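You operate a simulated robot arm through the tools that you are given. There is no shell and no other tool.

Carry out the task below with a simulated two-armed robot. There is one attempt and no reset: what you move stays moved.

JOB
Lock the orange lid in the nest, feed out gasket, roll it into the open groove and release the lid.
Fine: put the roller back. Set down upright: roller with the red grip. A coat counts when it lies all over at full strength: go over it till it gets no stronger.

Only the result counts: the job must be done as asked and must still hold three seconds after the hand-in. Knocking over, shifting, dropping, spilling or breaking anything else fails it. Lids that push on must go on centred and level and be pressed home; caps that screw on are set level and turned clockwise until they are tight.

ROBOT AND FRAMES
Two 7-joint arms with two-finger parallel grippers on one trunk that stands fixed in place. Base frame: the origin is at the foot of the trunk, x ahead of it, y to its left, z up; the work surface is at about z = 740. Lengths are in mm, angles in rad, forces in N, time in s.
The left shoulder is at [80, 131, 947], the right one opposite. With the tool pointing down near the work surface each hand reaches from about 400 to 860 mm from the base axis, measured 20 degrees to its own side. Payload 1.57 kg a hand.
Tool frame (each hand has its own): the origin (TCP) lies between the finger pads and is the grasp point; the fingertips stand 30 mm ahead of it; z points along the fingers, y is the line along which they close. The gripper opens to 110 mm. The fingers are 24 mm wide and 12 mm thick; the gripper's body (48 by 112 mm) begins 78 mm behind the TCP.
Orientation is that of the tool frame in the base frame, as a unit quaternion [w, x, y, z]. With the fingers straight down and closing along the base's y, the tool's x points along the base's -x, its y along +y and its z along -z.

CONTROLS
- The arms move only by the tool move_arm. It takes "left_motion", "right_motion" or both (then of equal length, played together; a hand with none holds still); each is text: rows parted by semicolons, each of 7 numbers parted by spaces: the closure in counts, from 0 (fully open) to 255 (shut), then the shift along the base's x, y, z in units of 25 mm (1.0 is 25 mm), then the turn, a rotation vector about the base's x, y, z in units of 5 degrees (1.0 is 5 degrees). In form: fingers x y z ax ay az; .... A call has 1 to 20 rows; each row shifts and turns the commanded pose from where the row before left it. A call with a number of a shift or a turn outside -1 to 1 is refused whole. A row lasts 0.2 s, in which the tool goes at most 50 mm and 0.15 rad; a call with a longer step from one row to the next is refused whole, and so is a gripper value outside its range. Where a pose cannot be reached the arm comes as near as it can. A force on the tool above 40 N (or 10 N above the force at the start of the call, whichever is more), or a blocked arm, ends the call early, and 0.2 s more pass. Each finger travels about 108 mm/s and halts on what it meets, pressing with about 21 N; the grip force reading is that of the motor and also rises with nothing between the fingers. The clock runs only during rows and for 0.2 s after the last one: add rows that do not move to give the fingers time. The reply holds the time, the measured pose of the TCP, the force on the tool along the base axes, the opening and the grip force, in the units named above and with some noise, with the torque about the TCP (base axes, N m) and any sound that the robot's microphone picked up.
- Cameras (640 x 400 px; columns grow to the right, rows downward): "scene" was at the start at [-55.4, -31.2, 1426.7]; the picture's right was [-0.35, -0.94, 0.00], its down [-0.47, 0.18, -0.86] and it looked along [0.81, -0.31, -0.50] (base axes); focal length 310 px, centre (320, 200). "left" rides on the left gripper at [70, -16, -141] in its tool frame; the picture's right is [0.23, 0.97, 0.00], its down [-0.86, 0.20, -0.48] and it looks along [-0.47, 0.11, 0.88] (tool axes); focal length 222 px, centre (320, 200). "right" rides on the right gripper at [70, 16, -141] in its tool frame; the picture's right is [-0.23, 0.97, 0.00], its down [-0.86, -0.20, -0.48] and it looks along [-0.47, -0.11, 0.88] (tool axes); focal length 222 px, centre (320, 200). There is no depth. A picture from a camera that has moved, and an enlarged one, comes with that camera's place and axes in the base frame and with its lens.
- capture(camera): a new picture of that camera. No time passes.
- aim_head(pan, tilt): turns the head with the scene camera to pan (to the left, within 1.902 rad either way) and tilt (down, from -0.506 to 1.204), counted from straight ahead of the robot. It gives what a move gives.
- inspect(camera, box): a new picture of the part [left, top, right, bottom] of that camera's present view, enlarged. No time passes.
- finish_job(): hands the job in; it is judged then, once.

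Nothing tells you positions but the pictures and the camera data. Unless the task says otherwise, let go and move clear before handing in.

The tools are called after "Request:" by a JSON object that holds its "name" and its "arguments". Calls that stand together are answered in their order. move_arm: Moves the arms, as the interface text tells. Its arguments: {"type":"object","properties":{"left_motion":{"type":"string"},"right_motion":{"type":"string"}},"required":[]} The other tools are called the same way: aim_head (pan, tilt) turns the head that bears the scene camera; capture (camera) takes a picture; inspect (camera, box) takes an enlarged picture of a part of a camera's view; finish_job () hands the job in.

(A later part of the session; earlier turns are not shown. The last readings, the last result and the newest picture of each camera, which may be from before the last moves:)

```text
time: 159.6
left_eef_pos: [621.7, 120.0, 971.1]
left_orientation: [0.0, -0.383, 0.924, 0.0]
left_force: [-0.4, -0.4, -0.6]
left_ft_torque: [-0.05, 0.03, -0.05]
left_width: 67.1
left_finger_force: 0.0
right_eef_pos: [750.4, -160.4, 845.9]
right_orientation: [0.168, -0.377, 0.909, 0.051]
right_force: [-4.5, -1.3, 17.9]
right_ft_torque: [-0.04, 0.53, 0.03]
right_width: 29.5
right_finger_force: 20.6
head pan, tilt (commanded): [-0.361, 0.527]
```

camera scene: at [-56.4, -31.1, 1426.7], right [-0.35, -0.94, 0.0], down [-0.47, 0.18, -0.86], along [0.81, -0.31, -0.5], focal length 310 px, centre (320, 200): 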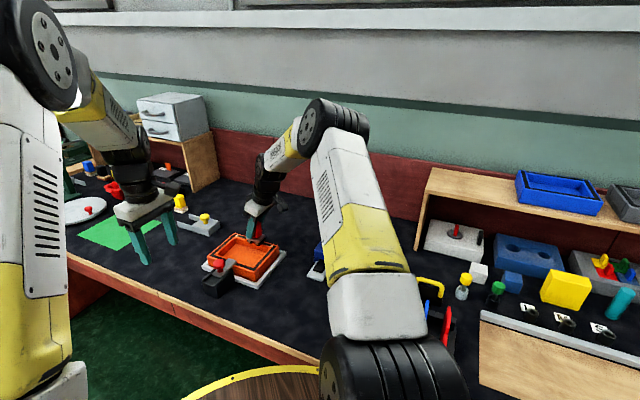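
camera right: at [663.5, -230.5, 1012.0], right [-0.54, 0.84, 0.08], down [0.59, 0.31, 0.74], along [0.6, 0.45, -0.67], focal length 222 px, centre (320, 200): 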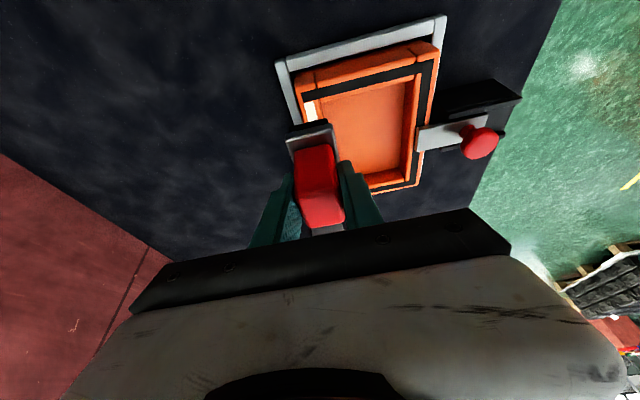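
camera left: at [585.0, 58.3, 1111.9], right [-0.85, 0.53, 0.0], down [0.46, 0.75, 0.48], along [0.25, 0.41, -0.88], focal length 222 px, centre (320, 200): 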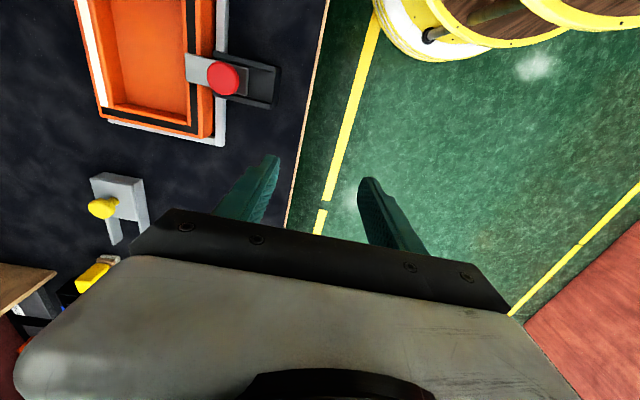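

Request:
{"name": "move_arm", "arguments": {"right_motion": "255 0.4 0.4 0 0 0 0; 255 0.4 0.4 0 0 0 0; 255 0.4 0.4 0 0 0 0; 255 0.4 0.4 0 0 0 0; 255 0.4 0.4 0 0 0 0; 255 0.4 0.4 0 0 0 0; 255 0.4 0.4 0 0 0 0; 255 0.4 0.4 0 0 0 0; 255 0.4 0.4 0 0 0 0; 255 0.3 0.3 0 0 0 0; 255 -0.3 -0.3 0 0 0 0; 255 -0.4 -0.4 0 0 0 0; 255 -0.4 -0.4 0 0 0 0; 255 -0.4 -0.4 0 0 0 0; 255 -0.4 -0.4 0 0 0 0; 255 -0.4 -0.4 0 0 0 0; 255 -0.4 -0.4 0 0 0 0; 255 -0.4 -0.4 0 0 0 0; 255 -0.4 -0.4 0 0 0 0; 255 0 0 0 0 0 0"}}

Request:
{"name": "inspect", "arguments": {"camera": "left", "box": [80, 50, 140, 110]}}

Request:
{"name": "inspect", "arguments": {"camera": "left", "box": [70, 0, 130, 60]}}

Request:
{"name": "inspect", "arguments": {"camera": "scene", "box": [236, 230, 256, 244]}}

```text
time: 163.8
left_eef_pos: [622.8, 120.2, 970.8]
left_orientation: [0.001, -0.382, 0.924, 0.0]
left_force: [-0.3, 0.1, 1.3]
left_ft_torque: [0.01, -0.02, -0.01]
left_width: 66.8
left_finger_force: 0.1
right_eef_pos: [761.3, -150.9, 846.1]
right_orientation: [0.169, -0.378, 0.909, 0.05]
right_force: [5.7, 4.9, 33.3]
right_ft_torque: [0.54, -0.32, -0.07]
right_width: 29.8
right_finger_force: 21.2
head pan, tilt (commanded): [-0.361, 0.527]
```

```text
6.67 times, centred on (110, 80) of left
camera zoom: at [584.2, 58.7, 1112.4], right [-0.85, 0.53, 0.0], down [0.46, 0.75, 0.48], along [0.25, 0.41, -0.88], focal length 1481 px, centre (1720, 1000)
```

zoom: 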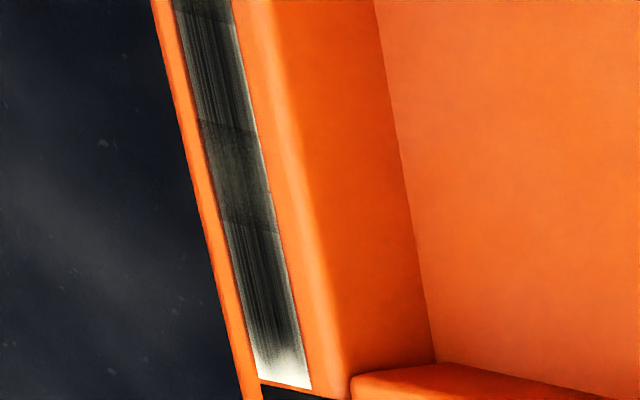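

```text
6.67 times, centred on (100, 30) of left
camera zoom: at [584.2, 58.7, 1112.4], right [-0.85, 0.53, 0.0], down [0.46, 0.75, 0.48], along [0.25, 0.41, -0.88], focal length 1481 px, centre (1787, 1333)
```

zoom: 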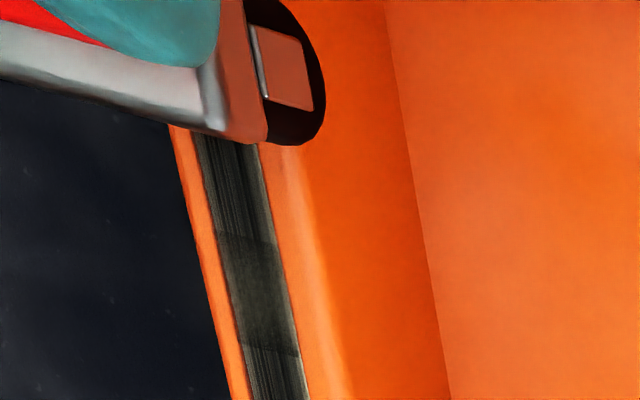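

```text
16.00 times, centred on (246, 237) of scene
camera zoom: at [-56.3, -30.7, 1426.7], right [-0.35, -0.94, 0.0], down [-0.47, 0.18, -0.86], along [0.81, -0.31, -0.5], focal length 4965 px, centre (1504, -392)
```

zoom: 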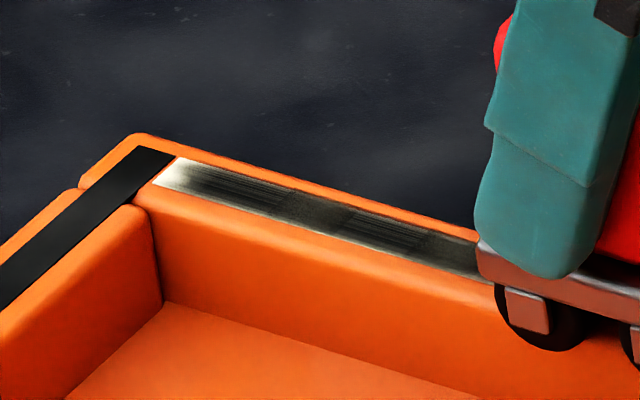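

No change again, so it appears saturated. I'll compare the laid strip's darkness with the existing black gasket at very high zoom.

Request:
{"name": "inspect", "arguments": {"camera": "scene", "box": [233, 231, 249, 241]}}

Request:
{"name": "inspect", "arguments": {"camera": "left", "box": [90, 70, 130, 100]}}

Request:
{"name": "inspect", "arguments": {"camera": "left", "box": [80, 20, 220, 115]}}

```text
16.00 times, centred on (241, 236) of scene
camera zoom: at [-56.3, -30.7, 1426.7], right [-0.35, -0.94, 0.0], down [-0.47, 0.18, -0.86], along [0.81, -0.31, -0.5], focal length 4965 px, centre (1584, -376)
```

zoom: 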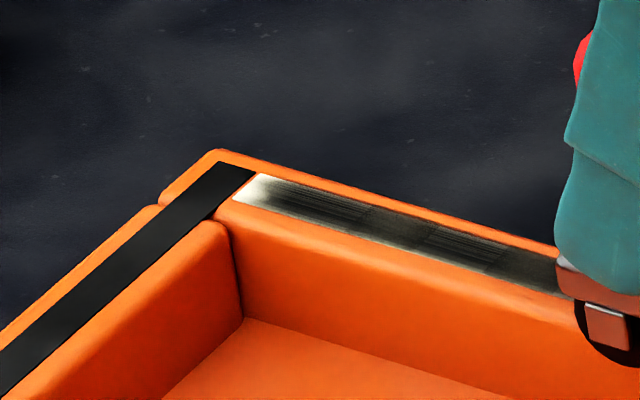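

```text
13.33 times, centred on (110, 85) of left
camera zoom: at [584.2, 58.7, 1112.4], right [-0.85, 0.53, 0.0], down [0.46, 0.75, 0.48], along [0.25, 0.41, -0.88], focal length 2962 px, centre (3120, 1733)
```

zoom: 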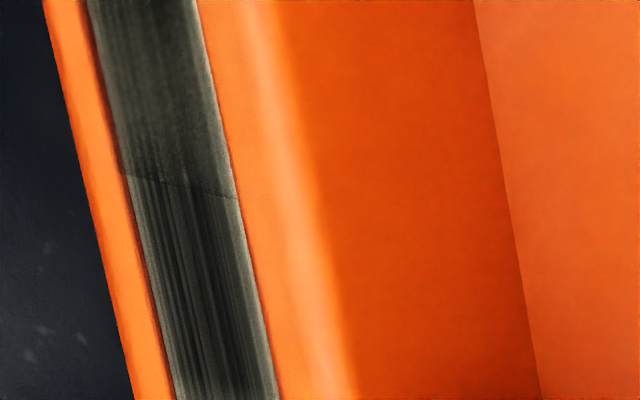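

```text
4.21 times, centred on (150, 68) of left
camera zoom: at [584.2, 58.7, 1112.4], right [-0.85, 0.53, 0.0], down [0.46, 0.75, 0.48], along [0.25, 0.41, -0.88], focal length 935 px, centre (1036, 758)
```

zoom: 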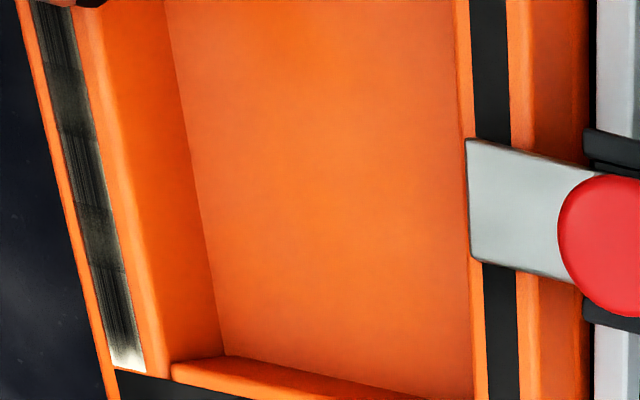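

The laid strip still looks greyer than the old gasket, so I'm not certain it is at full strength. I'll undo the tilt and reload once more, deeper on the pad as in the first loading, and compare the pad before and after.

Request:
{"name": "move_arm", "arguments": {"right_motion": "255 0 0 0.9 0 0 0; 255 0 0 0.9 0.283 0.283 0; 255 -0.298 -0.298 0.3 0 0 -1; 255 -0.298 -0.298 0 0 0 -1; 255 -0.298 -0.298 0 0 0 -1; 255 -0.298 -0.298 0 0 0 -1; 255 -0.298 -0.298 0 0 0 -1; 255 -0.298 -0.298 0 0 0 -1; 255 -0.298 -0.298 0 0 0 -1; 255 -0.298 -0.298 0 0 0 -1; 255 -0.298 -0.298 0 0 0 -1; 255 -0.298 -0.298 0 0 0 -1; 255 -0.298 -0.298 0 0 0 -1; 255 -0.298 -0.298 0 0 0 -1; 255 -0.298 -0.298 0 0 0 -1; 255 -0.298 -0.298 0 0 0 -1; 255 -0.298 -0.298 0 0 0 -1; 255 -0.298 -0.298 0 0 0 -1; 255 -0.298 -0.298 0 0 0 -1; 255 -0.298 -0.298 0 0 0 -1"}}

Request:
{"name": "inspect", "arguments": {"camera": "right", "box": [250, 60, 390, 240]}}

Request:
{"name": "inspect", "arguments": {"camera": "left", "box": [60, 0, 140, 110]}}

```text
time: 168.0
left_eef_pos: [622.8, 120.4, 970.0]
left_orientation: [0.0, -0.383, 0.924, 0.0]
left_force: [-0.3, -0.7, 0.0]
left_ft_torque: [-0.04, 0.0, 0.0]
left_width: 66.7
left_finger_force: 0.1
right_eef_pos: [627.0, -283.7, 898.0]
right_orientation: [0.16, 0.379, 0.909, -0.066]
right_force: [0.3, -0.2, -1.0]
right_ft_torque: [-0.02, -0.01, -0.02]
right_width: 29.8
right_finger_force: 21.3
head pan, tilt (commanded): [-0.361, 0.527]
```

```text
2.22 times, centred on (320, 150) of right
camera zoom: at [558.0, -190.7, 1006.3], right [0.84, 0.53, 0.08], down [0.31, -0.6, 0.74], along [0.44, -0.6, -0.67], focal length 494 px, centre (320, 311)
```

zoom: 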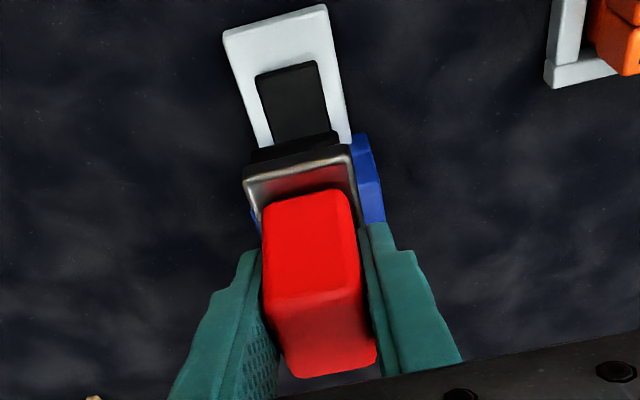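

```text
3.64 times, centred on (100, 55) of left
camera zoom: at [585.0, 58.3, 1111.9], right [-0.85, 0.53, 0.0], down [0.46, 0.75, 0.48], along [0.25, 0.41, -0.88], focal length 808 px, centre (1120, 727)
```

zoom: 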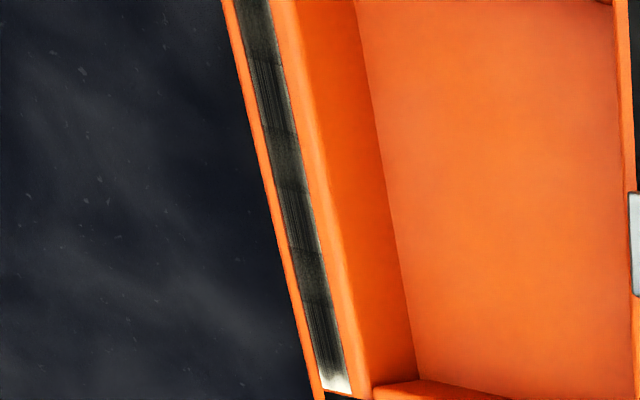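

I notice the pad's front edge wanders (n = 633, 631, 628) and the knob bar looked turned back about 22°, so my rolling pushed the strip back into the dispenser rather than using it up. I'll turn the roller so its wheels cannot roll along the ledge and gently drag the strip back out.

Request:
{"name": "move_arm", "arguments": {"right_motion": "255 0 0.01 0 0 0 1; 255 0 0.01 0 0 0 1; 255 0 0.01 0 0 0 1; 255 0 0.01 0 0 0 1; 255 0 0.01 0 0 0 1; 255 0 0.01 0 0 0 1; 255 0 0.01 0 0 0 1; 255 0 0.01 0 0 0 1; 255 0 0.01 0 0 0 1; 255 0 0.01 0 0 0 1; 255 -0.01 0.01 0 0 0 1; 255 -0.01 0.01 0 0 0 1; 255 -0.01 0.01 0 0 0 1; 255 -0.01 0.01 0 0 0 1; 255 -0.01 0.01 0 0 0 1; 255 -0.01 0.01 0 0 0 1; 255 -0.01 0.01 0 0 0 1; 255 -0.01 0.01 0 0 0 1; 255 0 0 0 0 0 0"}}

Request:
{"name": "capture", "arguments": {"camera": "right"}}

Request:
{"name": "inspect", "arguments": {"camera": "right", "box": [250, 60, 390, 240]}}

Request:
{"name": "capture", "arguments": {"camera": "scene"}}

```text
time: 172.0
left_eef_pos: [622.6, 119.7, 970.5]
left_orientation: [0.0, -0.383, 0.924, 0.0]
left_force: [-0.7, 0.5, 0.9]
left_ft_torque: [-0.01, -0.04, 0.04]
left_width: 66.9
left_finger_force: 0.1
right_eef_pos: [625.9, -280.9, 895.8]
right_orientation: [0.161, -0.376, 0.91, 0.067]
right_force: [1.1, 0.1, -1.1]
right_ft_torque: [0.02, -0.04, 0.04]
right_width: 29.6
right_finger_force: 20.7
head pan, tilt (commanded): [-0.361, 0.527]
```

```text
taken
camera right: at [533.1, -348.8, 1006.5], right [-0.54, 0.84, 0.08], down [0.6, 0.31, 0.74], along [0.6, 0.44, -0.67], focal length 222 px, centre (320, 200)
```

right: 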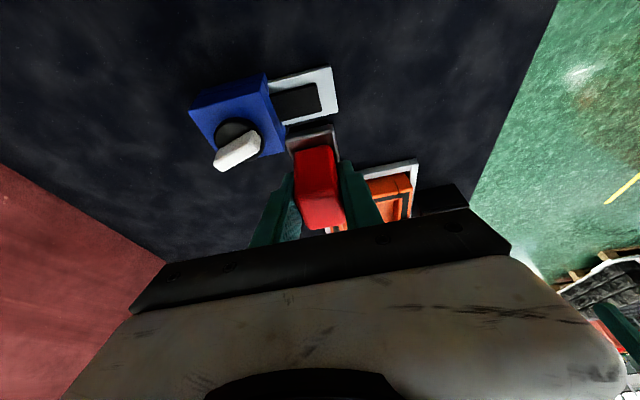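

```text
2.22 times, centred on (320, 150) of right
camera zoom: at [533.1, -348.8, 1006.5], right [-0.54, 0.84, 0.08], down [0.6, 0.31, 0.74], along [0.6, 0.44, -0.67], focal length 494 px, centre (320, 311)
```

zoom: 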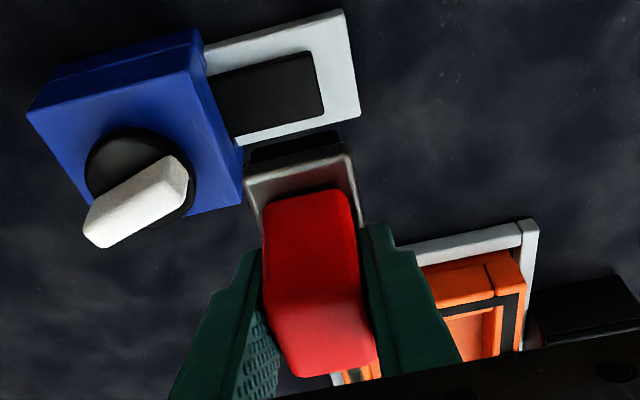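

```text
taken
camera scene: at [-55.3, -31.2, 1426.7], right [-0.35, -0.94, 0.0], down [-0.47, 0.18, -0.86], along [0.81, -0.31, -0.5], focal length 310 px, centre (320, 200)
```

scene: 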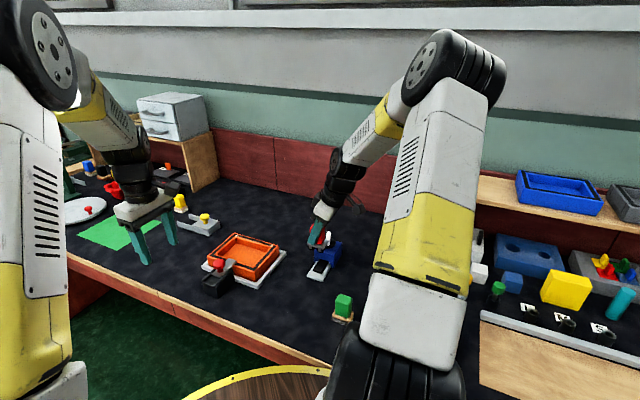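

Now I see it clearly: the knob bar points at about -21° instead of -45°, so the strip was pushed back to about 73 %. I'll lower the roller onto the strip here with the wheels crosswise and drag it outward.

Request:
{"name": "move_arm", "arguments": {"right_motion": "255 0 0 -0.9 0 0 0; 255 0 0 -0.9 0 0 0; 255 0 0 -0.9 0 0 0; 255 0 0 -0.16 0 0 0; 255 0 0 -0.08 0 0 0; 255 0 0 0 0 0 0"}}

Request:
{"name": "inspect", "arguments": {"camera": "scene", "box": [295, 220, 355, 285]}}

Request:
{"name": "inspect", "arguments": {"camera": "right", "box": [250, 60, 390, 240]}}

```text
time: 173.4
left_eef_pos: [622.2, 118.9, 971.3]
left_orientation: [0.0, -0.383, 0.924, -0.001]
left_force: [0.4, -0.4, -1.1]
left_ft_torque: [0.0, 0.01, -0.01]
left_width: 67.0
left_finger_force: 0.1
right_eef_pos: [625.9, -280.8, 822.8]
right_orientation: [0.16, -0.375, 0.911, 0.067]
right_force: [0.0, -0.2, -1.5]
right_ft_torque: [-0.01, -0.01, -0.03]
right_width: 29.8
right_finger_force: 21.0
head pan, tilt (commanded): [-0.361, 0.527]
```

```text
6.15 times, centred on (325, 252) of scene
camera zoom: at [-55.3, -31.2, 1426.7], right [-0.35, -0.94, 0.0], down [-0.47, 0.18, -0.86], along [0.81, -0.31, -0.5], focal length 1910 px, centre (289, -123)
```

zoom: 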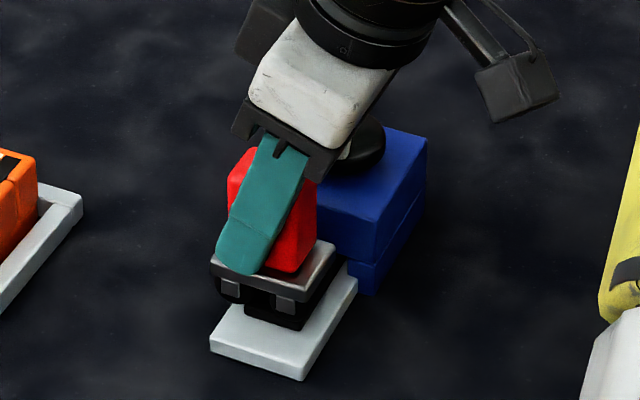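

```text
2.22 times, centred on (320, 150) of right
camera zoom: at [533.0, -348.3, 932.3], right [-0.53, 0.84, 0.08], down [0.6, 0.31, 0.74], along [0.6, 0.44, -0.67], focal length 494 px, centre (320, 311)
```

zoom: 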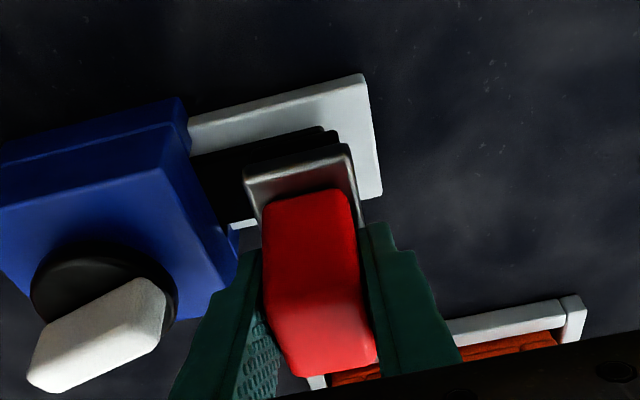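

Request:
{"name": "move_arm", "arguments": {"right_motion": "255 0 0 -0.06 0 0 0; 255 0 0 -0.06 0 0 0; 255 0 0 0 0 0 0"}}

```text
time: 174.2
left_eef_pos: [621.4, 118.6, 969.6]
left_orientation: [-0.001, -0.382, 0.924, -0.001]
left_force: [-0.4, 0.3, 0.9]
left_ft_torque: [-0.03, -0.02, 0.03]
left_width: 66.8
left_finger_force: 0.1
right_eef_pos: [626.1, -280.9, 820.0]
right_orientation: [0.16, -0.374, 0.911, 0.067]
right_force: [-2.1, -1.3, 4.5]
right_ft_torque: [-0.13, 0.12, -0.02]
right_width: 29.5
right_finger_force: 21.4
head pan, tilt (commanded): [-0.361, 0.527]
```

Request:
{"name": "move_arm", "arguments": {"right_motion": "255 0 0 -0.03 0 0 0; 255 -0.1 0.1 0 0 0 0; 255 -0.1 0.1 0 0 0 0; 255 -0.1 0.1 0 0 0 0; 255 -0.1 0.1 0 0 0 0; 255 0 0 0 0 0 0"}}

Request:
{"name": "inspect", "arguments": {"camera": "scene", "box": [295, 220, 355, 285]}}

Request:
{"name": "inspect", "arguments": {"camera": "right", "box": [190, 60, 390, 240]}}

```text
time: 175.6
left_eef_pos: [622.5, 120.0, 970.0]
left_orientation: [0.0, -0.383, 0.924, 0.0]
left_force: [0.4, 0.0, 0.0]
left_ft_torque: [0.02, -0.01, 0.02]
left_width: 66.9
left_finger_force: 0.0
right_eef_pos: [616.2, -270.4, 819.7]
right_orientation: [0.161, -0.375, 0.91, 0.067]
right_force: [6.8, -5.1, 11.6]
right_ft_torque: [-0.47, -0.27, 0.14]
right_width: 29.6
right_finger_force: 20.7
head pan, tilt (commanded): [-0.361, 0.527]
```

```text
6.15 times, centred on (325, 252) of scene
camera zoom: at [-55.3, -31.2, 1426.7], right [-0.35, -0.94, 0.0], down [-0.47, 0.18, -0.86], along [0.81, -0.31, -0.5], focal length 1910 px, centre (289, -123)
```

zoom: 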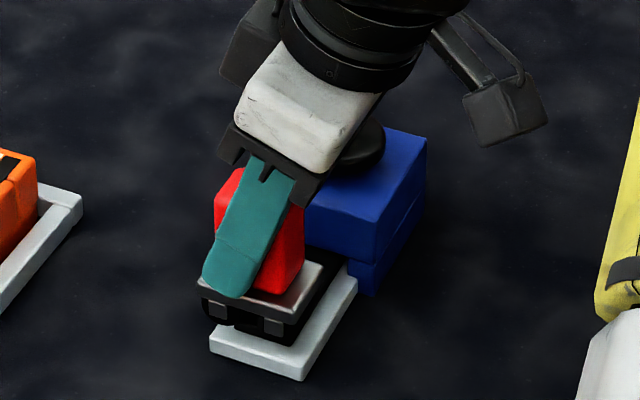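

```text
2.22 times, centred on (290, 150) of right
camera zoom: at [523.7, -338.3, 928.7], right [-0.53, 0.84, 0.08], down [0.59, 0.31, 0.74], along [0.6, 0.44, -0.66], focal length 494 px, centre (387, 311)
```

zoom: 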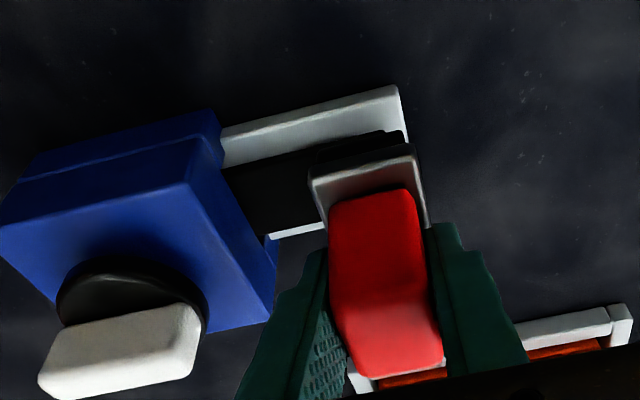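

The knob bar is turning back toward full feed as I drag. A little further.

Request:
{"name": "move_arm", "arguments": {"right_motion": "255 -0.1 0.1 0 0 0 0; 255 -0.1 0.1 0 0 0 0; 255 -0.1 0.1 0 0 0 0; 255 0 0 0 0 0 0"}}

Request:
{"name": "inspect", "arguments": {"camera": "right", "box": [190, 60, 390, 240]}}

```text
time: 176.6
left_eef_pos: [622.1, 120.5, 971.3]
left_orientation: [0.0, -0.382, 0.924, 0.0]
left_force: [0.0, -0.4, 0.5]
left_ft_torque: [-0.06, -0.01, 0.0]
left_width: 66.7
left_finger_force: 0.0
right_eef_pos: [609.0, -262.2, 818.8]
right_orientation: [0.16, -0.375, 0.911, 0.067]
right_force: [3.6, -5.3, 8.6]
right_ft_torque: [-0.53, -0.21, 0.07]
right_width: 29.7
right_finger_force: 21.2
head pan, tilt (commanded): [-0.361, 0.527]
```

```text
2.22 times, centred on (290, 150) of right
camera zoom: at [515.5, -330.3, 928.8], right [-0.53, 0.84, 0.08], down [0.6, 0.31, 0.74], along [0.6, 0.44, -0.67], focal length 494 px, centre (387, 311)
```

zoom: 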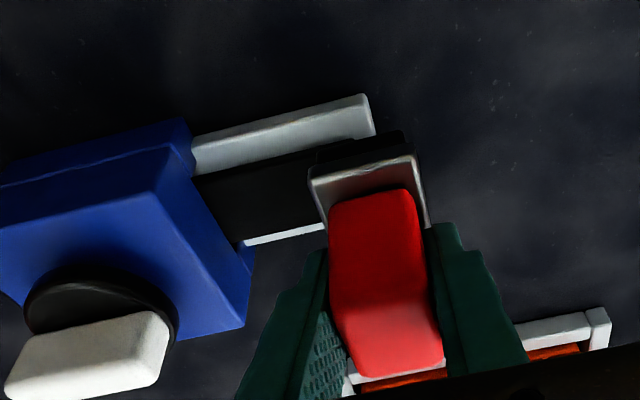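

Request:
{"name": "move_arm", "arguments": {"right_motion": "255 0 0 0.6 0 0 0; 255 0 0 0.9 0 0 0; 255 -0.3 0.3 0.9 0 0 0; 255 -0.6 0.6 0 0 0 0; 255 0 0 0 0 0 0"}}

Request:
{"name": "capture", "arguments": {"camera": "right"}}

Request:
{"name": "inspect", "arguments": {"camera": "scene", "box": [290, 210, 360, 285]}}

```text
time: 177.8
left_eef_pos: [622.6, 119.5, 971.2]
left_orientation: [0.0, -0.383, 0.924, 0.0]
left_force: [0.6, 0.0, -0.1]
left_ft_torque: [-0.01, 0.0, -0.03]
left_width: 66.5
left_finger_force: 0.2
right_eef_pos: [585.5, -240.2, 879.8]
right_orientation: [0.16, -0.374, 0.911, 0.067]
right_force: [0.2, -1.0, -1.9]
right_ft_torque: [-0.03, 0.01, 0.04]
right_width: 29.6
right_finger_force: 20.8
head pan, tilt (commanded): [-0.361, 0.527]
```

```text
taken
camera right: at [492.8, -308.0, 989.5], right [-0.53, 0.84, 0.08], down [0.6, 0.31, 0.74], along [0.6, 0.44, -0.67], focal length 222 px, centre (320, 200)
```

right: 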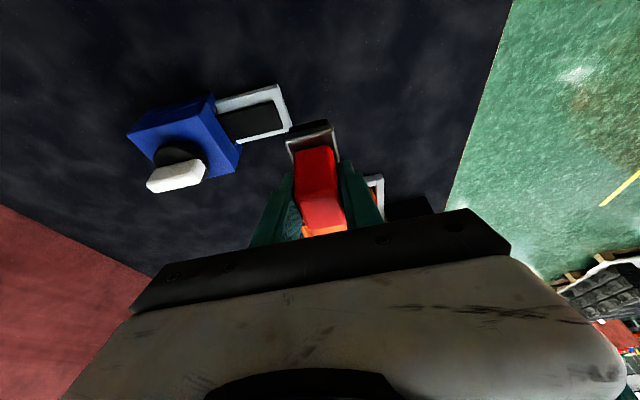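

```text
5.33 times, centred on (325, 248) of scene
camera zoom: at [-55.3, -31.2, 1426.7], right [-0.35, -0.94, 0.0], down [-0.47, 0.18, -0.86], along [0.81, -0.31, -0.5], focal length 1655 px, centre (293, -53)
```

zoom: 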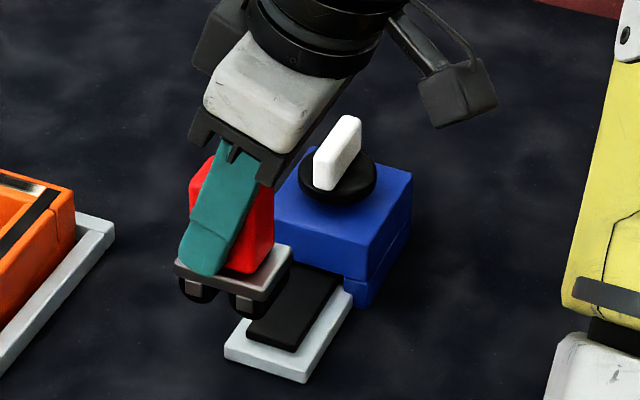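

The strip is pulled fully out again and the knob bar is aligned with the ledge. Now I'll lower onto the pad and load by rolling only crosswise, which can't push the strip in.

Request:
{"name": "move_arm", "arguments": {"right_motion": "255 0.78 -0.81 0 0 0 0; 255 0.78 -0.81 0 0 0 0; 255 0 0 -0.9 0 0 0; 255 0 0 -0.9 0 0 0; 255 0 0 -0.4 0 0 0; 255 0 0 -0.1 0 0 0; 255 0 0 -0.06 0 0 0; 255 0 0 0 0 0 0"}}

Request:
{"name": "inspect", "arguments": {"camera": "scene", "box": [290, 210, 360, 285]}}

```text
time: 179.6
left_eef_pos: [621.6, 119.7, 969.8]
left_orientation: [0.0, -0.382, 0.924, 0.0]
left_force: [-0.1, -0.2, 0.3]
left_ft_torque: [-0.04, -0.03, -0.01]
left_width: 66.9
left_finger_force: 0.1
right_eef_pos: [624.3, -281.6, 819.4]
right_orientation: [0.16, -0.374, 0.911, 0.067]
right_force: [0.5, 0.3, -0.6]
right_ft_torque: [-0.02, 0.0, -0.02]
right_width: 29.8
right_finger_force: 20.8
head pan, tilt (commanded): [-0.361, 0.527]
```

```text
5.33 times, centred on (325, 248) of scene
camera zoom: at [-55.3, -31.2, 1426.7], right [-0.35, -0.94, 0.0], down [-0.47, 0.18, -0.86], along [0.81, -0.31, -0.5], focal length 1655 px, centre (293, -53)
```

zoom: 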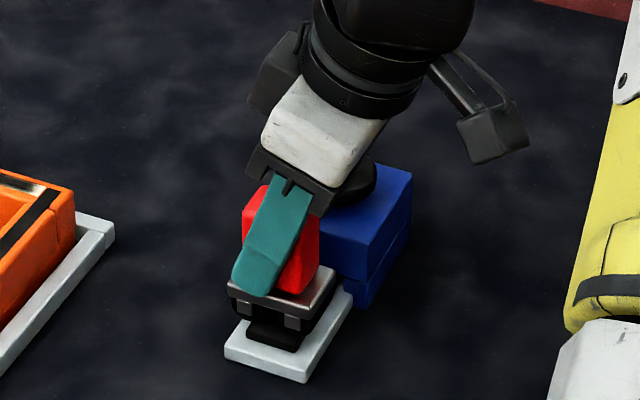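

Request:
{"name": "move_arm", "arguments": {"right_motion": "255 0 0 -0.05 0 0 0; 255 0 0 -0.03 0 0 0; 255 0 0 0 0 0 0"}}

```text
time: 180.4
left_eef_pos: [622.1, 119.2, 970.8]
left_orientation: [0.0, -0.383, 0.924, 0.0]
left_force: [-0.5, 1.1, -0.7]
left_ft_torque: [0.02, 0.03, 0.04]
left_width: 66.9
left_finger_force: 0.1
right_eef_pos: [625.3, -281.1, 820.0]
right_orientation: [0.161, -0.376, 0.91, 0.067]
right_force: [-1.6, -2.5, 16.2]
right_ft_torque: [-0.23, 0.07, 0.05]
right_width: 29.8
right_finger_force: 21.3
head pan, tilt (commanded): [-0.361, 0.527]
```

Request:
{"name": "move_arm", "arguments": {"right_motion": "255 0.15 0.15 0 0 0 0; 255 -0.15 -0.15 0 0 0 0; 255 -0.15 -0.15 0 0 0 0; 255 0.15 0.15 0 0 0 0; 255 0.15 0.15 0 0 0 0; 255 -0.15 -0.15 0 0 0 0; 255 -0.15 -0.15 0 0 0 0; 255 0.15 0.15 0 0 0 0; 255 0.15 0.15 0 0 0 0; 255 -0.15 -0.15 0 0 0 0; 255 0 0 0 0 0 0; 255 0 0 0.6 0 0 0; 255 0 0 0.9 0 0 0; 255 0 0 0.9 0 0 0; 255 0 0 0.8 0 0 0; 255 0 0 0 0 0 0"}}

Request:
{"name": "capture", "arguments": {"camera": "right"}}

Request:
{"name": "inspect", "arguments": {"camera": "scene", "box": [290, 210, 360, 285]}}

```text
time: 183.8
left_eef_pos: [622.1, 119.6, 969.3]
left_orientation: [-0.001, -0.381, 0.924, 0.0]
left_force: [-0.4, -0.5, 0.8]
left_ft_torque: [-0.02, -0.02, 0.06]
left_width: 67.0
left_finger_force: 0.0
right_eef_pos: [624.3, -280.2, 898.0]
right_orientation: [0.16, -0.375, 0.911, 0.067]
right_force: [-0.2, -0.2, -1.5]
right_ft_torque: [0.04, 0.0, 0.0]
right_width: 29.5
right_finger_force: 21.0
head pan, tilt (commanded): [-0.361, 0.527]
```

```text
taken
camera right: at [532.5, -347.9, 1007.1], right [-0.53, 0.84, 0.08], down [0.6, 0.31, 0.74], along [0.6, 0.44, -0.67], focal length 222 px, centre (320, 200)
```

right: 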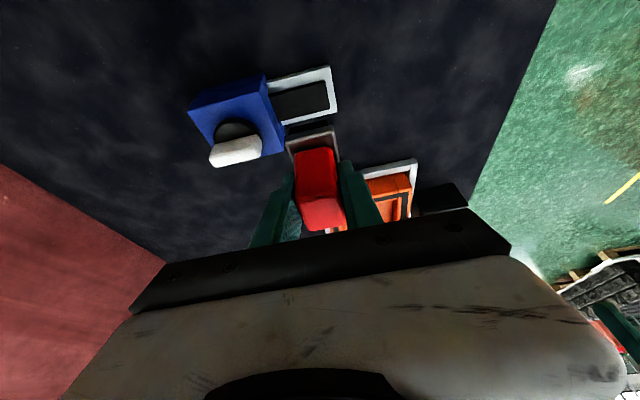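

```text
5.33 times, centred on (325, 248) of scene
camera zoom: at [-55.3, -31.2, 1426.7], right [-0.35, -0.94, 0.0], down [-0.47, 0.18, -0.86], along [0.81, -0.31, -0.5], focal length 1655 px, centre (293, -53)
```

zoom: 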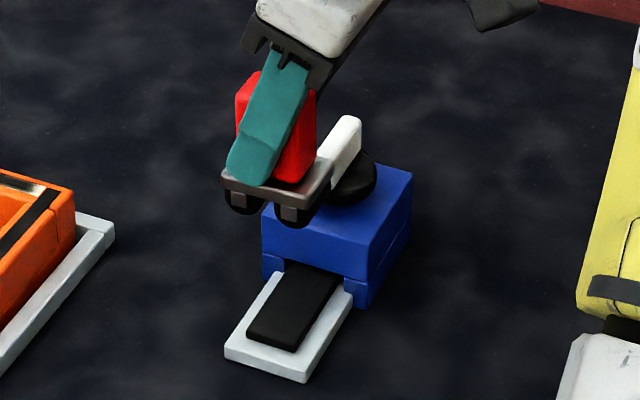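

The strip stayed out and the roller has been freshly rolled on it. Now back to the groove, with no turn needed this time.

Request:
{"name": "move_arm", "arguments": {"right_motion": "255 0.84 0.778 0 0 0 0; 255 0.84 0.778 0 0 0 0; 255 0.84 0.778 0 0 0 0; 255 0.84 0.778 0 0 0 0; 255 0.84 0.778 0 0 0 0; 255 0.84 0.778 0 0 0 0; 255 0 0 0 0 0 0; 255 0 0 -0.9 0 0 0; 255 0 0 -0.9 0 0 0; 255 0 0 -0.1 0 0 0; 255 0 0 0 0 0 0"}}

Request:
{"name": "inspect", "arguments": {"camera": "scene", "box": [236, 230, 256, 244]}}

Request:
{"name": "inspect", "arguments": {"camera": "left", "box": [80, 50, 140, 110]}}

```text
time: 186.2
left_eef_pos: [621.9, 119.2, 969.9]
left_orientation: [0.0, -0.383, 0.924, 0.001]
left_force: [-0.1, -0.2, 0.2]
left_ft_torque: [0.02, 0.0, -0.03]
left_width: 67.0
left_finger_force: 0.0
right_eef_pos: [751.0, -163.8, 851.4]
right_orientation: [0.161, -0.375, 0.911, 0.066]
right_force: [-0.1, 0.4, -1.4]
right_ft_torque: [0.0, -0.02, 0.02]
right_width: 29.7
right_finger_force: 20.3
head pan, tilt (commanded): [-0.361, 0.527]
```

```text
16.00 times, centred on (246, 237) of scene
camera zoom: at [-55.2, -31.1, 1426.7], right [-0.35, -0.94, 0.0], down [-0.47, 0.18, -0.86], along [0.81, -0.31, -0.5], focal length 4965 px, centre (1504, -392)
```

zoom: 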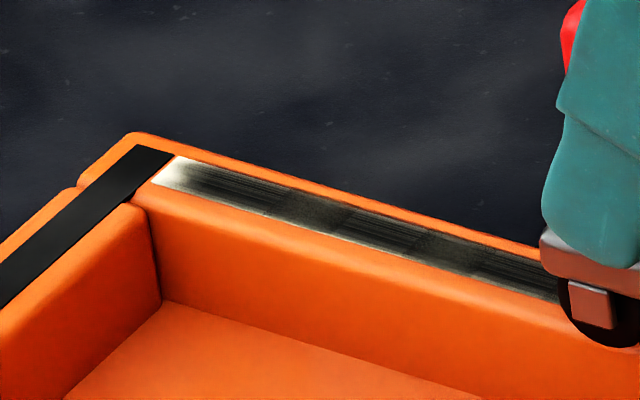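

```text
6.67 times, centred on (110, 80) of left
camera zoom: at [585.0, 58.3, 1111.9], right [-0.85, 0.53, 0.0], down [0.46, 0.75, 0.48], along [0.25, 0.41, -0.88], focal length 1481 px, centre (1720, 1000)
```

zoom: 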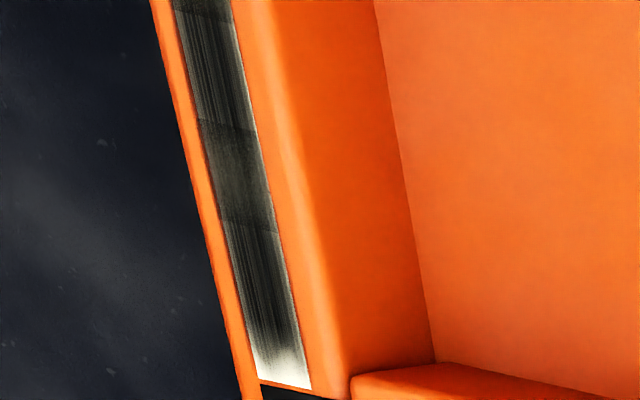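

Request:
{"name": "move_arm", "arguments": {"right_motion": "255 0 0 -0.12 0 0 0; 255 0 0 -0.08 0 0 0; 255 0 0 -0.04 0 0 0; 255 0 0 0 0 0 0"}}

```text
time: 187.2
left_eef_pos: [620.8, 119.1, 970.0]
left_orientation: [0.0, -0.383, 0.924, 0.0]
left_force: [-0.8, 0.8, -0.2]
left_ft_torque: [-0.01, 0.0, -0.01]
left_width: 67.0
left_finger_force: 0.0
right_eef_pos: [750.9, -163.8, 846.1]
right_orientation: [0.161, -0.374, 0.911, 0.067]
right_force: [0.8, -0.2, 3.9]
right_ft_torque: [0.0, -0.13, -0.02]
right_width: 29.7
right_finger_force: 21.6
head pan, tilt (commanded): [-0.361, 0.527]
```

Request:
{"name": "move_arm", "arguments": {"right_motion": "255 0 0 -0.03 0 0 0; 255 0.25 0.25 0 0 0 0; 255 0.25 0.25 0 0 0 0; 255 0.25 0.25 0 0 0 0; 255 0.25 0.25 0 0 0 0; 255 0.25 0.25 0 0 0 0; 255 0.25 0.25 0 0 0 0; 255 0.25 0.25 0 0 0 0; 255 0.25 0.25 0 0 0 0; 255 0.25 0.25 0 0 0 0; 255 0.25 0.25 0 0 0 0; 255 0.25 0.25 0 0 0 0; 255 0.25 0.25 0 0 0 0; 255 0.25 0.25 0 0 0 0; 255 0.25 0.25 0 0 0 0; 255 0.25 0.25 0 0 0 0; 255 0 0 0 0 0 0"}}

Request:
{"name": "inspect", "arguments": {"camera": "scene", "box": [232, 230, 282, 252]}}

Request:
{"name": "inspect", "arguments": {"camera": "left", "box": [70, 0, 130, 60]}}

```text
time: 190.8
left_eef_pos: [621.7, 119.7, 971.5]
left_orientation: [0.0, -0.383, 0.924, 0.0]
left_force: [-0.5, -0.9, 0.6]
left_ft_torque: [0.02, 0.01, 0.03]
left_width: 66.9
left_finger_force: 0.0
right_eef_pos: [842.8, -71.3, 845.8]
right_orientation: [0.161, -0.375, 0.91, 0.068]
right_force: [-5.3, -3.9, 26.0]
right_ft_torque: [0.12, 0.12, 0.09]
right_width: 29.7
right_finger_force: 20.8
head pan, tilt (commanded): [-0.361, 0.527]
```

```text
12.80 times, centred on (257, 241) of scene
camera zoom: at [-56.5, -31.2, 1426.7], right [-0.35, -0.94, 0.0], down [-0.47, 0.18, -0.86], along [0.81, -0.31, -0.5], focal length 3972 px, centre (1126, -325)
```

zoom: 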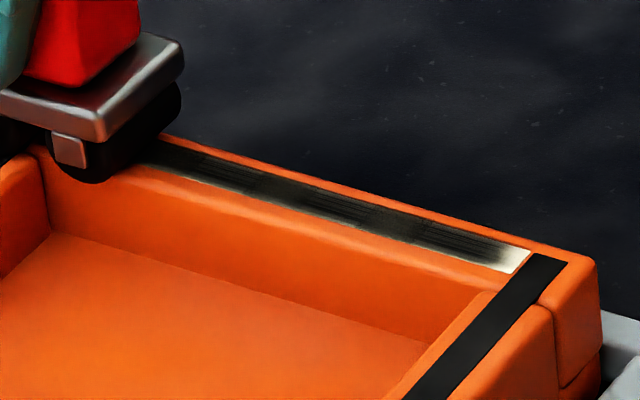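

```text
6.67 times, centred on (100, 30) of left
camera zoom: at [584.0, 58.3, 1112.5], right [-0.85, 0.53, 0.0], down [0.46, 0.75, 0.48], along [0.25, 0.41, -0.88], focal length 1481 px, centre (1787, 1333)
```

zoom: 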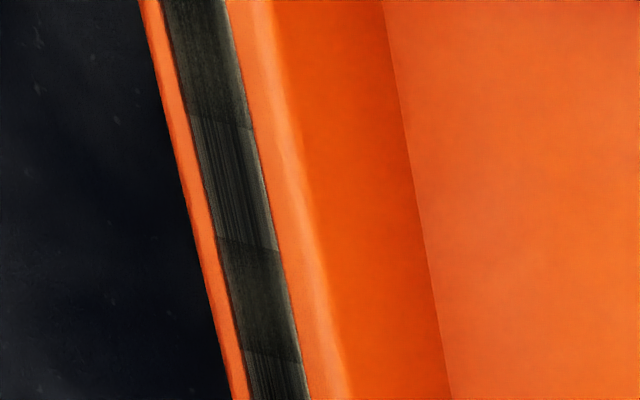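

The fresh load made no visible difference in the middle, so that part is at full strength. To test the pale ends, I'll turn the roller crosswise so one cylinder lies lengthwise in the groove right up to the near end, and see whether it darkens there.

Request:
{"name": "move_arm", "arguments": {"right_motion": "255 0 0 0.9 0 0 0; 255 0 0 0.9 0 0 0; 255 -0.199 -0.153 0.4 0 0 -1; 255 -0.199 -0.153 0 0 0 -1; 255 -0.199 -0.153 0 0 0 -1; 255 -0.199 -0.153 0 0 0 -1; 255 -0.199 -0.153 0 0 0 -1; 255 -0.199 -0.153 0 0 0 -1; 255 -0.199 -0.153 0 0 0 -1; 255 -0.199 -0.153 0 0 0 -1; 255 -0.199 -0.153 0 0 0 -1; 255 -0.199 -0.153 0 0 0 -1; 255 -0.199 -0.153 0 0 0 -1; 255 -0.199 -0.153 0 0 0 -1; 255 -0.199 -0.153 0 0 0 -1; 255 -0.199 -0.153 0 0 0 -1; 255 -0.199 -0.153 0 0 0 -1; 255 -0.199 -0.153 0 0 0 -1; 255 -0.199 -0.153 0 0 0 -1; 255 -0.199 -0.153 0 0 0 -1"}}

Request:
{"name": "inspect", "arguments": {"camera": "right", "box": [220, 40, 420, 240]}}

Request:
{"name": "inspect", "arguments": {"camera": "scene", "box": [220, 195, 340, 285]}}

Request:
{"name": "inspect", "arguments": {"camera": "left", "box": [80, 50, 140, 110]}}

```text
time: 195.0
left_eef_pos: [621.1, 118.9, 970.7]
left_orientation: [-0.001, -0.382, 0.924, 0.001]
left_force: [-0.5, 0.0, 0.2]
left_ft_torque: [-0.01, 0.01, -0.04]
left_width: 66.8
left_finger_force: 0.0
right_eef_pos: [754.0, -139.5, 899.2]
right_orientation: [0.161, 0.38, 0.909, -0.065]
right_force: [-0.3, -0.1, -1.2]
right_ft_torque: [-0.02, 0.0, -0.01]
right_width: 29.9
right_finger_force: 21.1
head pan, tilt (commanded): [-0.361, 0.527]
```

```text
2.00 times, centred on (320, 140) of right
camera zoom: at [684.6, -45.9, 1008.0], right [0.84, 0.53, 0.08], down [0.31, -0.6, 0.74], along [0.44, -0.6, -0.67], focal length 444 px, centre (320, 320)
```

zoom: 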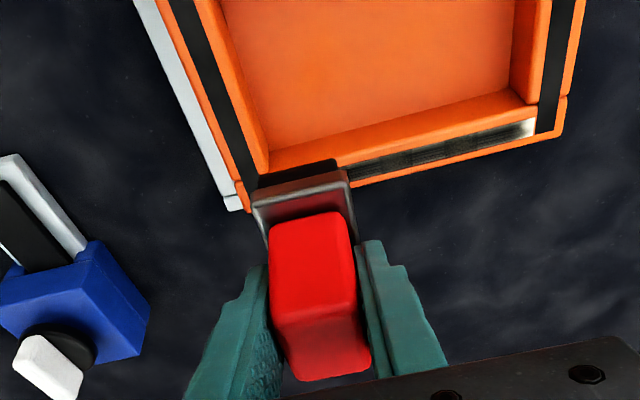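

```text
4.44 times, centred on (280, 240) of scene
camera zoom: at [-55.3, -31.2, 1426.7], right [-0.35, -0.94, 0.0], down [-0.47, 0.18, -0.86], along [0.81, -0.31, -0.5], focal length 1379 px, centre (498, 22)
```

zoom: 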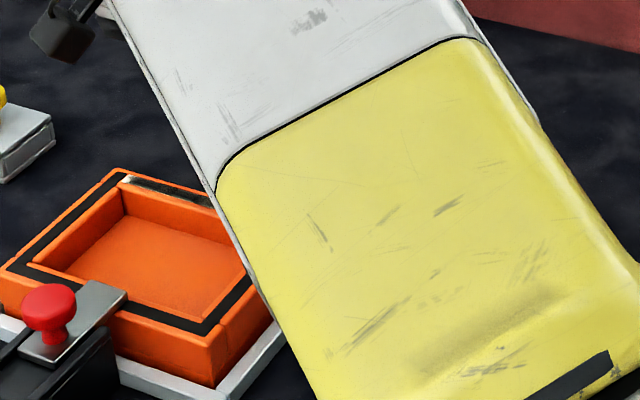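

```text
6.67 times, centred on (110, 80) of left
camera zoom: at [585.0, 58.3, 1111.9], right [-0.85, 0.53, 0.0], down [0.46, 0.75, 0.48], along [0.25, 0.41, -0.88], focal length 1481 px, centre (1720, 1000)
```

zoom: 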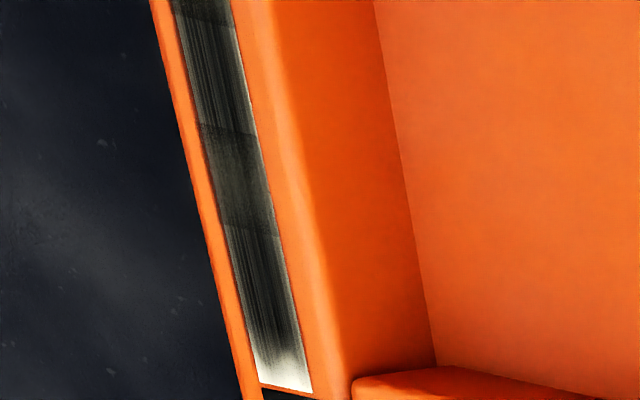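

Request:
{"name": "move_arm", "arguments": {"right_motion": "255 0 0 -0.9 0 0 0; 255 0 0 -0.9 0 0 0; 255 0 0 -0.12 0 0 0; 255 0 0 0 0 0 0"}}

Request:
{"name": "inspect", "arguments": {"camera": "right", "box": [220, 40, 420, 240]}}

Request:
{"name": "inspect", "arguments": {"camera": "left", "box": [40, 0, 200, 100]}}

```text
time: 196.0
left_eef_pos: [622.4, 118.9, 971.5]
left_orientation: [0.0, -0.383, 0.924, 0.0]
left_force: [0.6, 0.3, -1.2]
left_ft_torque: [-0.03, 0.0, 0.01]
left_width: 66.6
left_finger_force: 0.1
right_eef_pos: [753.0, -138.5, 849.7]
right_orientation: [0.161, 0.379, 0.909, -0.065]
right_force: [0.3, -0.3, -2.1]
right_ft_torque: [0.01, -0.01, -0.01]
right_width: 29.8
right_finger_force: 20.9
head pan, tilt (commanded): [-0.361, 0.527]
```

```text
2.00 times, centred on (320, 140) of right
camera zoom: at [683.8, -46.0, 959.5], right [0.84, 0.53, 0.08], down [0.31, -0.6, 0.74], along [0.44, -0.6, -0.67], focal length 444 px, centre (320, 320)
```

zoom: 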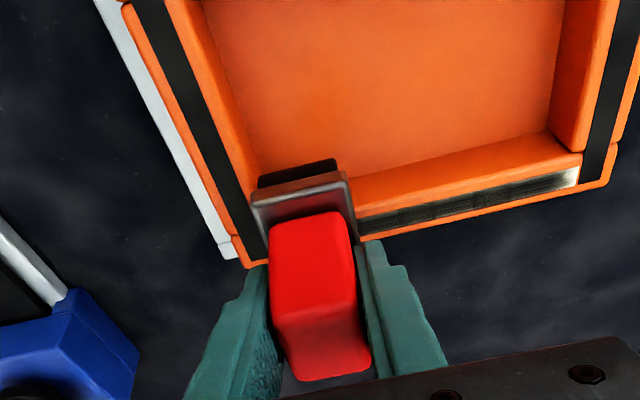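

```text
4.00 times, centred on (120, 50) of left
camera zoom: at [585.0, 58.4, 1111.9], right [-0.85, 0.53, 0.0], down [0.46, 0.75, 0.48], along [0.25, 0.41, -0.88], focal length 888 px, centre (1120, 800)
```

zoom: 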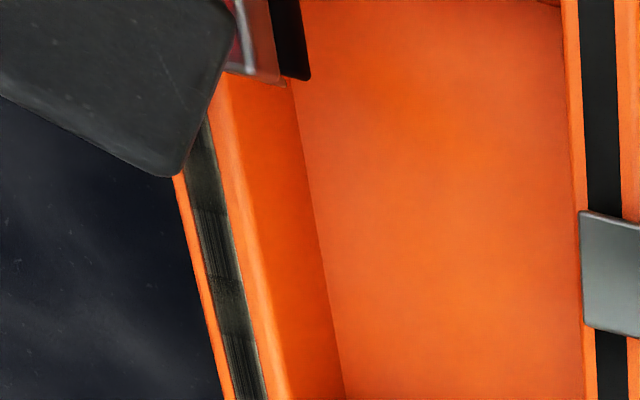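

The inner cylinder would foul the lid's side rim here, so I'll move to the outside: the inner cylinder on the groove, the other hanging free beyond the lid's edge.

Request:
{"name": "move_arm", "arguments": {"right_motion": "255 0 0 0.3 0 0 0; 255 0.43 -0.45 0 0 0 0; 255 0.43 -0.45 0 0 0 0; 255 0 0 0 0 0 0; 255 0 0 -0.3 0 0 0; 255 0 0 0 0 0 0"}}

Request:
{"name": "inspect", "arguments": {"camera": "right", "box": [220, 40, 420, 240]}}

```text
time: 197.4
left_eef_pos: [622.7, 119.9, 969.3]
left_orientation: [0.0, -0.383, 0.924, 0.0]
left_force: [0.3, 0.0, 0.8]
left_ft_torque: [-0.01, 0.01, 0.0]
left_width: 67.1
left_finger_force: 0.1
right_eef_pos: [774.5, -162.4, 850.1]
right_orientation: [0.161, 0.379, 0.909, -0.066]
right_force: [-0.1, -0.4, -1.7]
right_ft_torque: [0.0, -0.02, 0.03]
right_width: 30.0
right_finger_force: 20.8
head pan, tilt (commanded): [-0.361, 0.527]
```

```text
2.00 times, centred on (320, 140) of right
camera zoom: at [706.1, -69.1, 959.6], right [0.84, 0.53, 0.08], down [0.31, -0.6, 0.74], along [0.44, -0.6, -0.67], focal length 444 px, centre (320, 320)
```

zoom: 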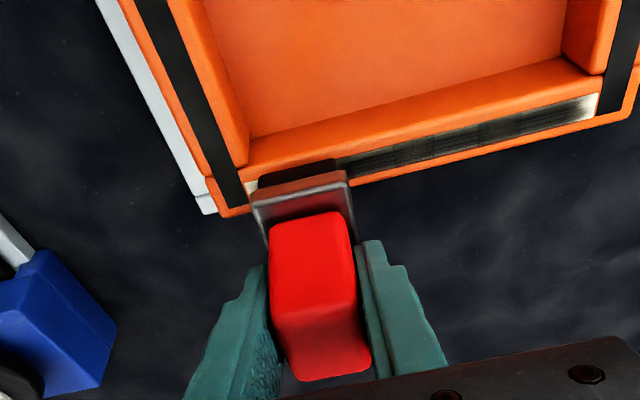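

The inner cylinder lies over the groove with about 6 mm of pale end still visible. I'll shift 4.5 mm toward the end, lower to contact, and roll crosswise a few millimetres.

Request:
{"name": "move_arm", "arguments": {"right_motion": "255 -0.13 -0.13 0 0 0 0; 255 0 0 -0.1 0 0 0; 255 0 0 -0.06 0 0 0; 255 0 0 -0.04 0 0 0; 255 0 0 0 0 0 0"}}

Request:
{"name": "inspect", "arguments": {"camera": "right", "box": [270, 90, 370, 170]}}

```text
time: 198.6
left_eef_pos: [622.0, 119.4, 970.6]
left_orientation: [0.0, -0.383, 0.924, 0.0]
left_force: [-0.1, 0.0, 0.0]
left_ft_torque: [0.0, -0.01, 0.01]
left_width: 67.0
left_finger_force: 0.2
right_eef_pos: [773.0, -165.3, 845.6]
right_orientation: [0.161, 0.379, 0.909, -0.066]
right_force: [0.3, 0.2, -1.5]
right_ft_torque: [-0.03, -0.02, -0.02]
right_width: 29.6
right_finger_force: 21.3
head pan, tilt (commanded): [-0.361, 0.527]
```

```text
5.00 times, centred on (320, 130) of right
camera zoom: at [703.3, -72.2, 955.3], right [0.84, 0.53, 0.08], down [0.31, -0.6, 0.74], along [0.44, -0.6, -0.67], focal length 1111 px, centre (320, 550)
```

zoom: 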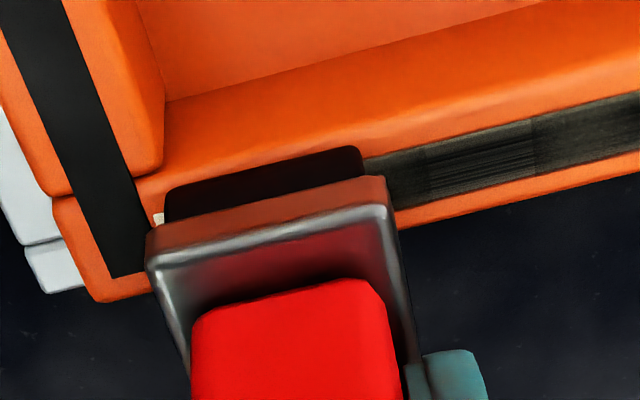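

Request:
{"name": "move_arm", "arguments": {"right_motion": "255 0 0 -0.05 0 0 0; 255 0 0 -0.04 0 0 0; 255 0 0 0 0 0 0"}}

```text
time: 199.4
left_eef_pos: [620.8, 119.1, 970.8]
left_orientation: [0.0, -0.382, 0.924, 0.0]
left_force: [-0.7, 0.2, 0.6]
left_ft_torque: [0.03, 0.01, -0.01]
left_width: 67.0
left_finger_force: 0.0
right_eef_pos: [773.8, -166.1, 845.4]
right_orientation: [0.163, 0.379, 0.908, -0.066]
right_force: [-3.2, 1.1, 21.9]
right_ft_torque: [0.24, 0.56, 0.0]
right_width: 30.0
right_finger_force: 21.2
head pan, tilt (commanded): [-0.361, 0.527]
```

Contact at 22 N. Rolling crosswise a few millimetres each way, then lifting to look.

Request:
{"name": "move_arm", "arguments": {"right_motion": "255 0 0 0.02 0 0 0; 255 0.1 -0.1 0 0 0 0; 255 -0.1 0.1 0 0 0 0; 255 -0.1 0.1 0 0 0 0; 255 0.1 -0.1 0 0 0 0; 255 0.1 -0.1 0 0 0 0; 255 -0.1 0.1 0 0 0 0; 255 -0.1 0.1 0 0 0 0; 255 0.1 -0.1 0 0 0 0; 255 0.1 -0.1 0 0 0 0; 255 -0.1 0.1 0 0 0 0; 255 -0.1 0.1 0 0 0 0; 255 0.1 -0.1 0 0 0 0; 255 0 0 0 0 0 0; 255 0 0 0.6 0 0 0; 255 0.9 0.9 0.6 0 0 0; 255 0.9 0.9 0 0 0 0; 255 0 0 0 0 0 0"}}

Request:
{"name": "inspect", "arguments": {"camera": "right", "box": [220, 40, 420, 240]}}

Request:
{"name": "inspect", "arguments": {"camera": "scene", "box": [260, 236, 280, 250]}}

```text
time: 203.2
left_eef_pos: [622.4, 119.3, 970.3]
left_orientation: [0.001, -0.383, 0.924, -0.001]
left_force: [-0.4, 0.4, 0.1]
left_ft_torque: [-0.01, 0.03, -0.01]
left_width: 67.0
left_finger_force: 0.0
right_eef_pos: [817.7, -117.3, 873.9]
right_orientation: [0.16, 0.379, 0.909, -0.066]
right_force: [-0.3, 0.7, -1.4]
right_ft_torque: [-0.03, 0.01, -0.01]
right_width: 29.6
right_finger_force: 21.0
head pan, tilt (commanded): [-0.361, 0.527]
```

```text
2.00 times, centred on (320, 140) of right
camera zoom: at [748.7, -25.7, 983.1], right [0.84, 0.53, 0.08], down [0.31, -0.6, 0.74], along [0.44, -0.6, -0.67], focal length 444 px, centre (320, 320)
```

zoom: 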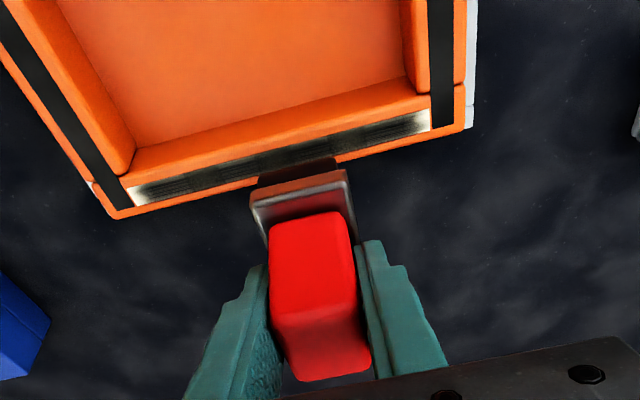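

```text
16.00 times, centred on (270, 243) of scene
camera zoom: at [-55.3, -31.1, 1426.7], right [-0.35, -0.94, 0.0], down [-0.47, 0.18, -0.86], along [0.81, -0.31, -0.5], focal length 4965 px, centre (1120, -488)
```

zoom: 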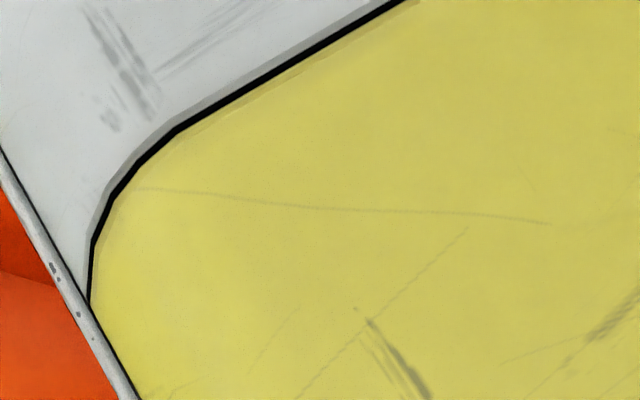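

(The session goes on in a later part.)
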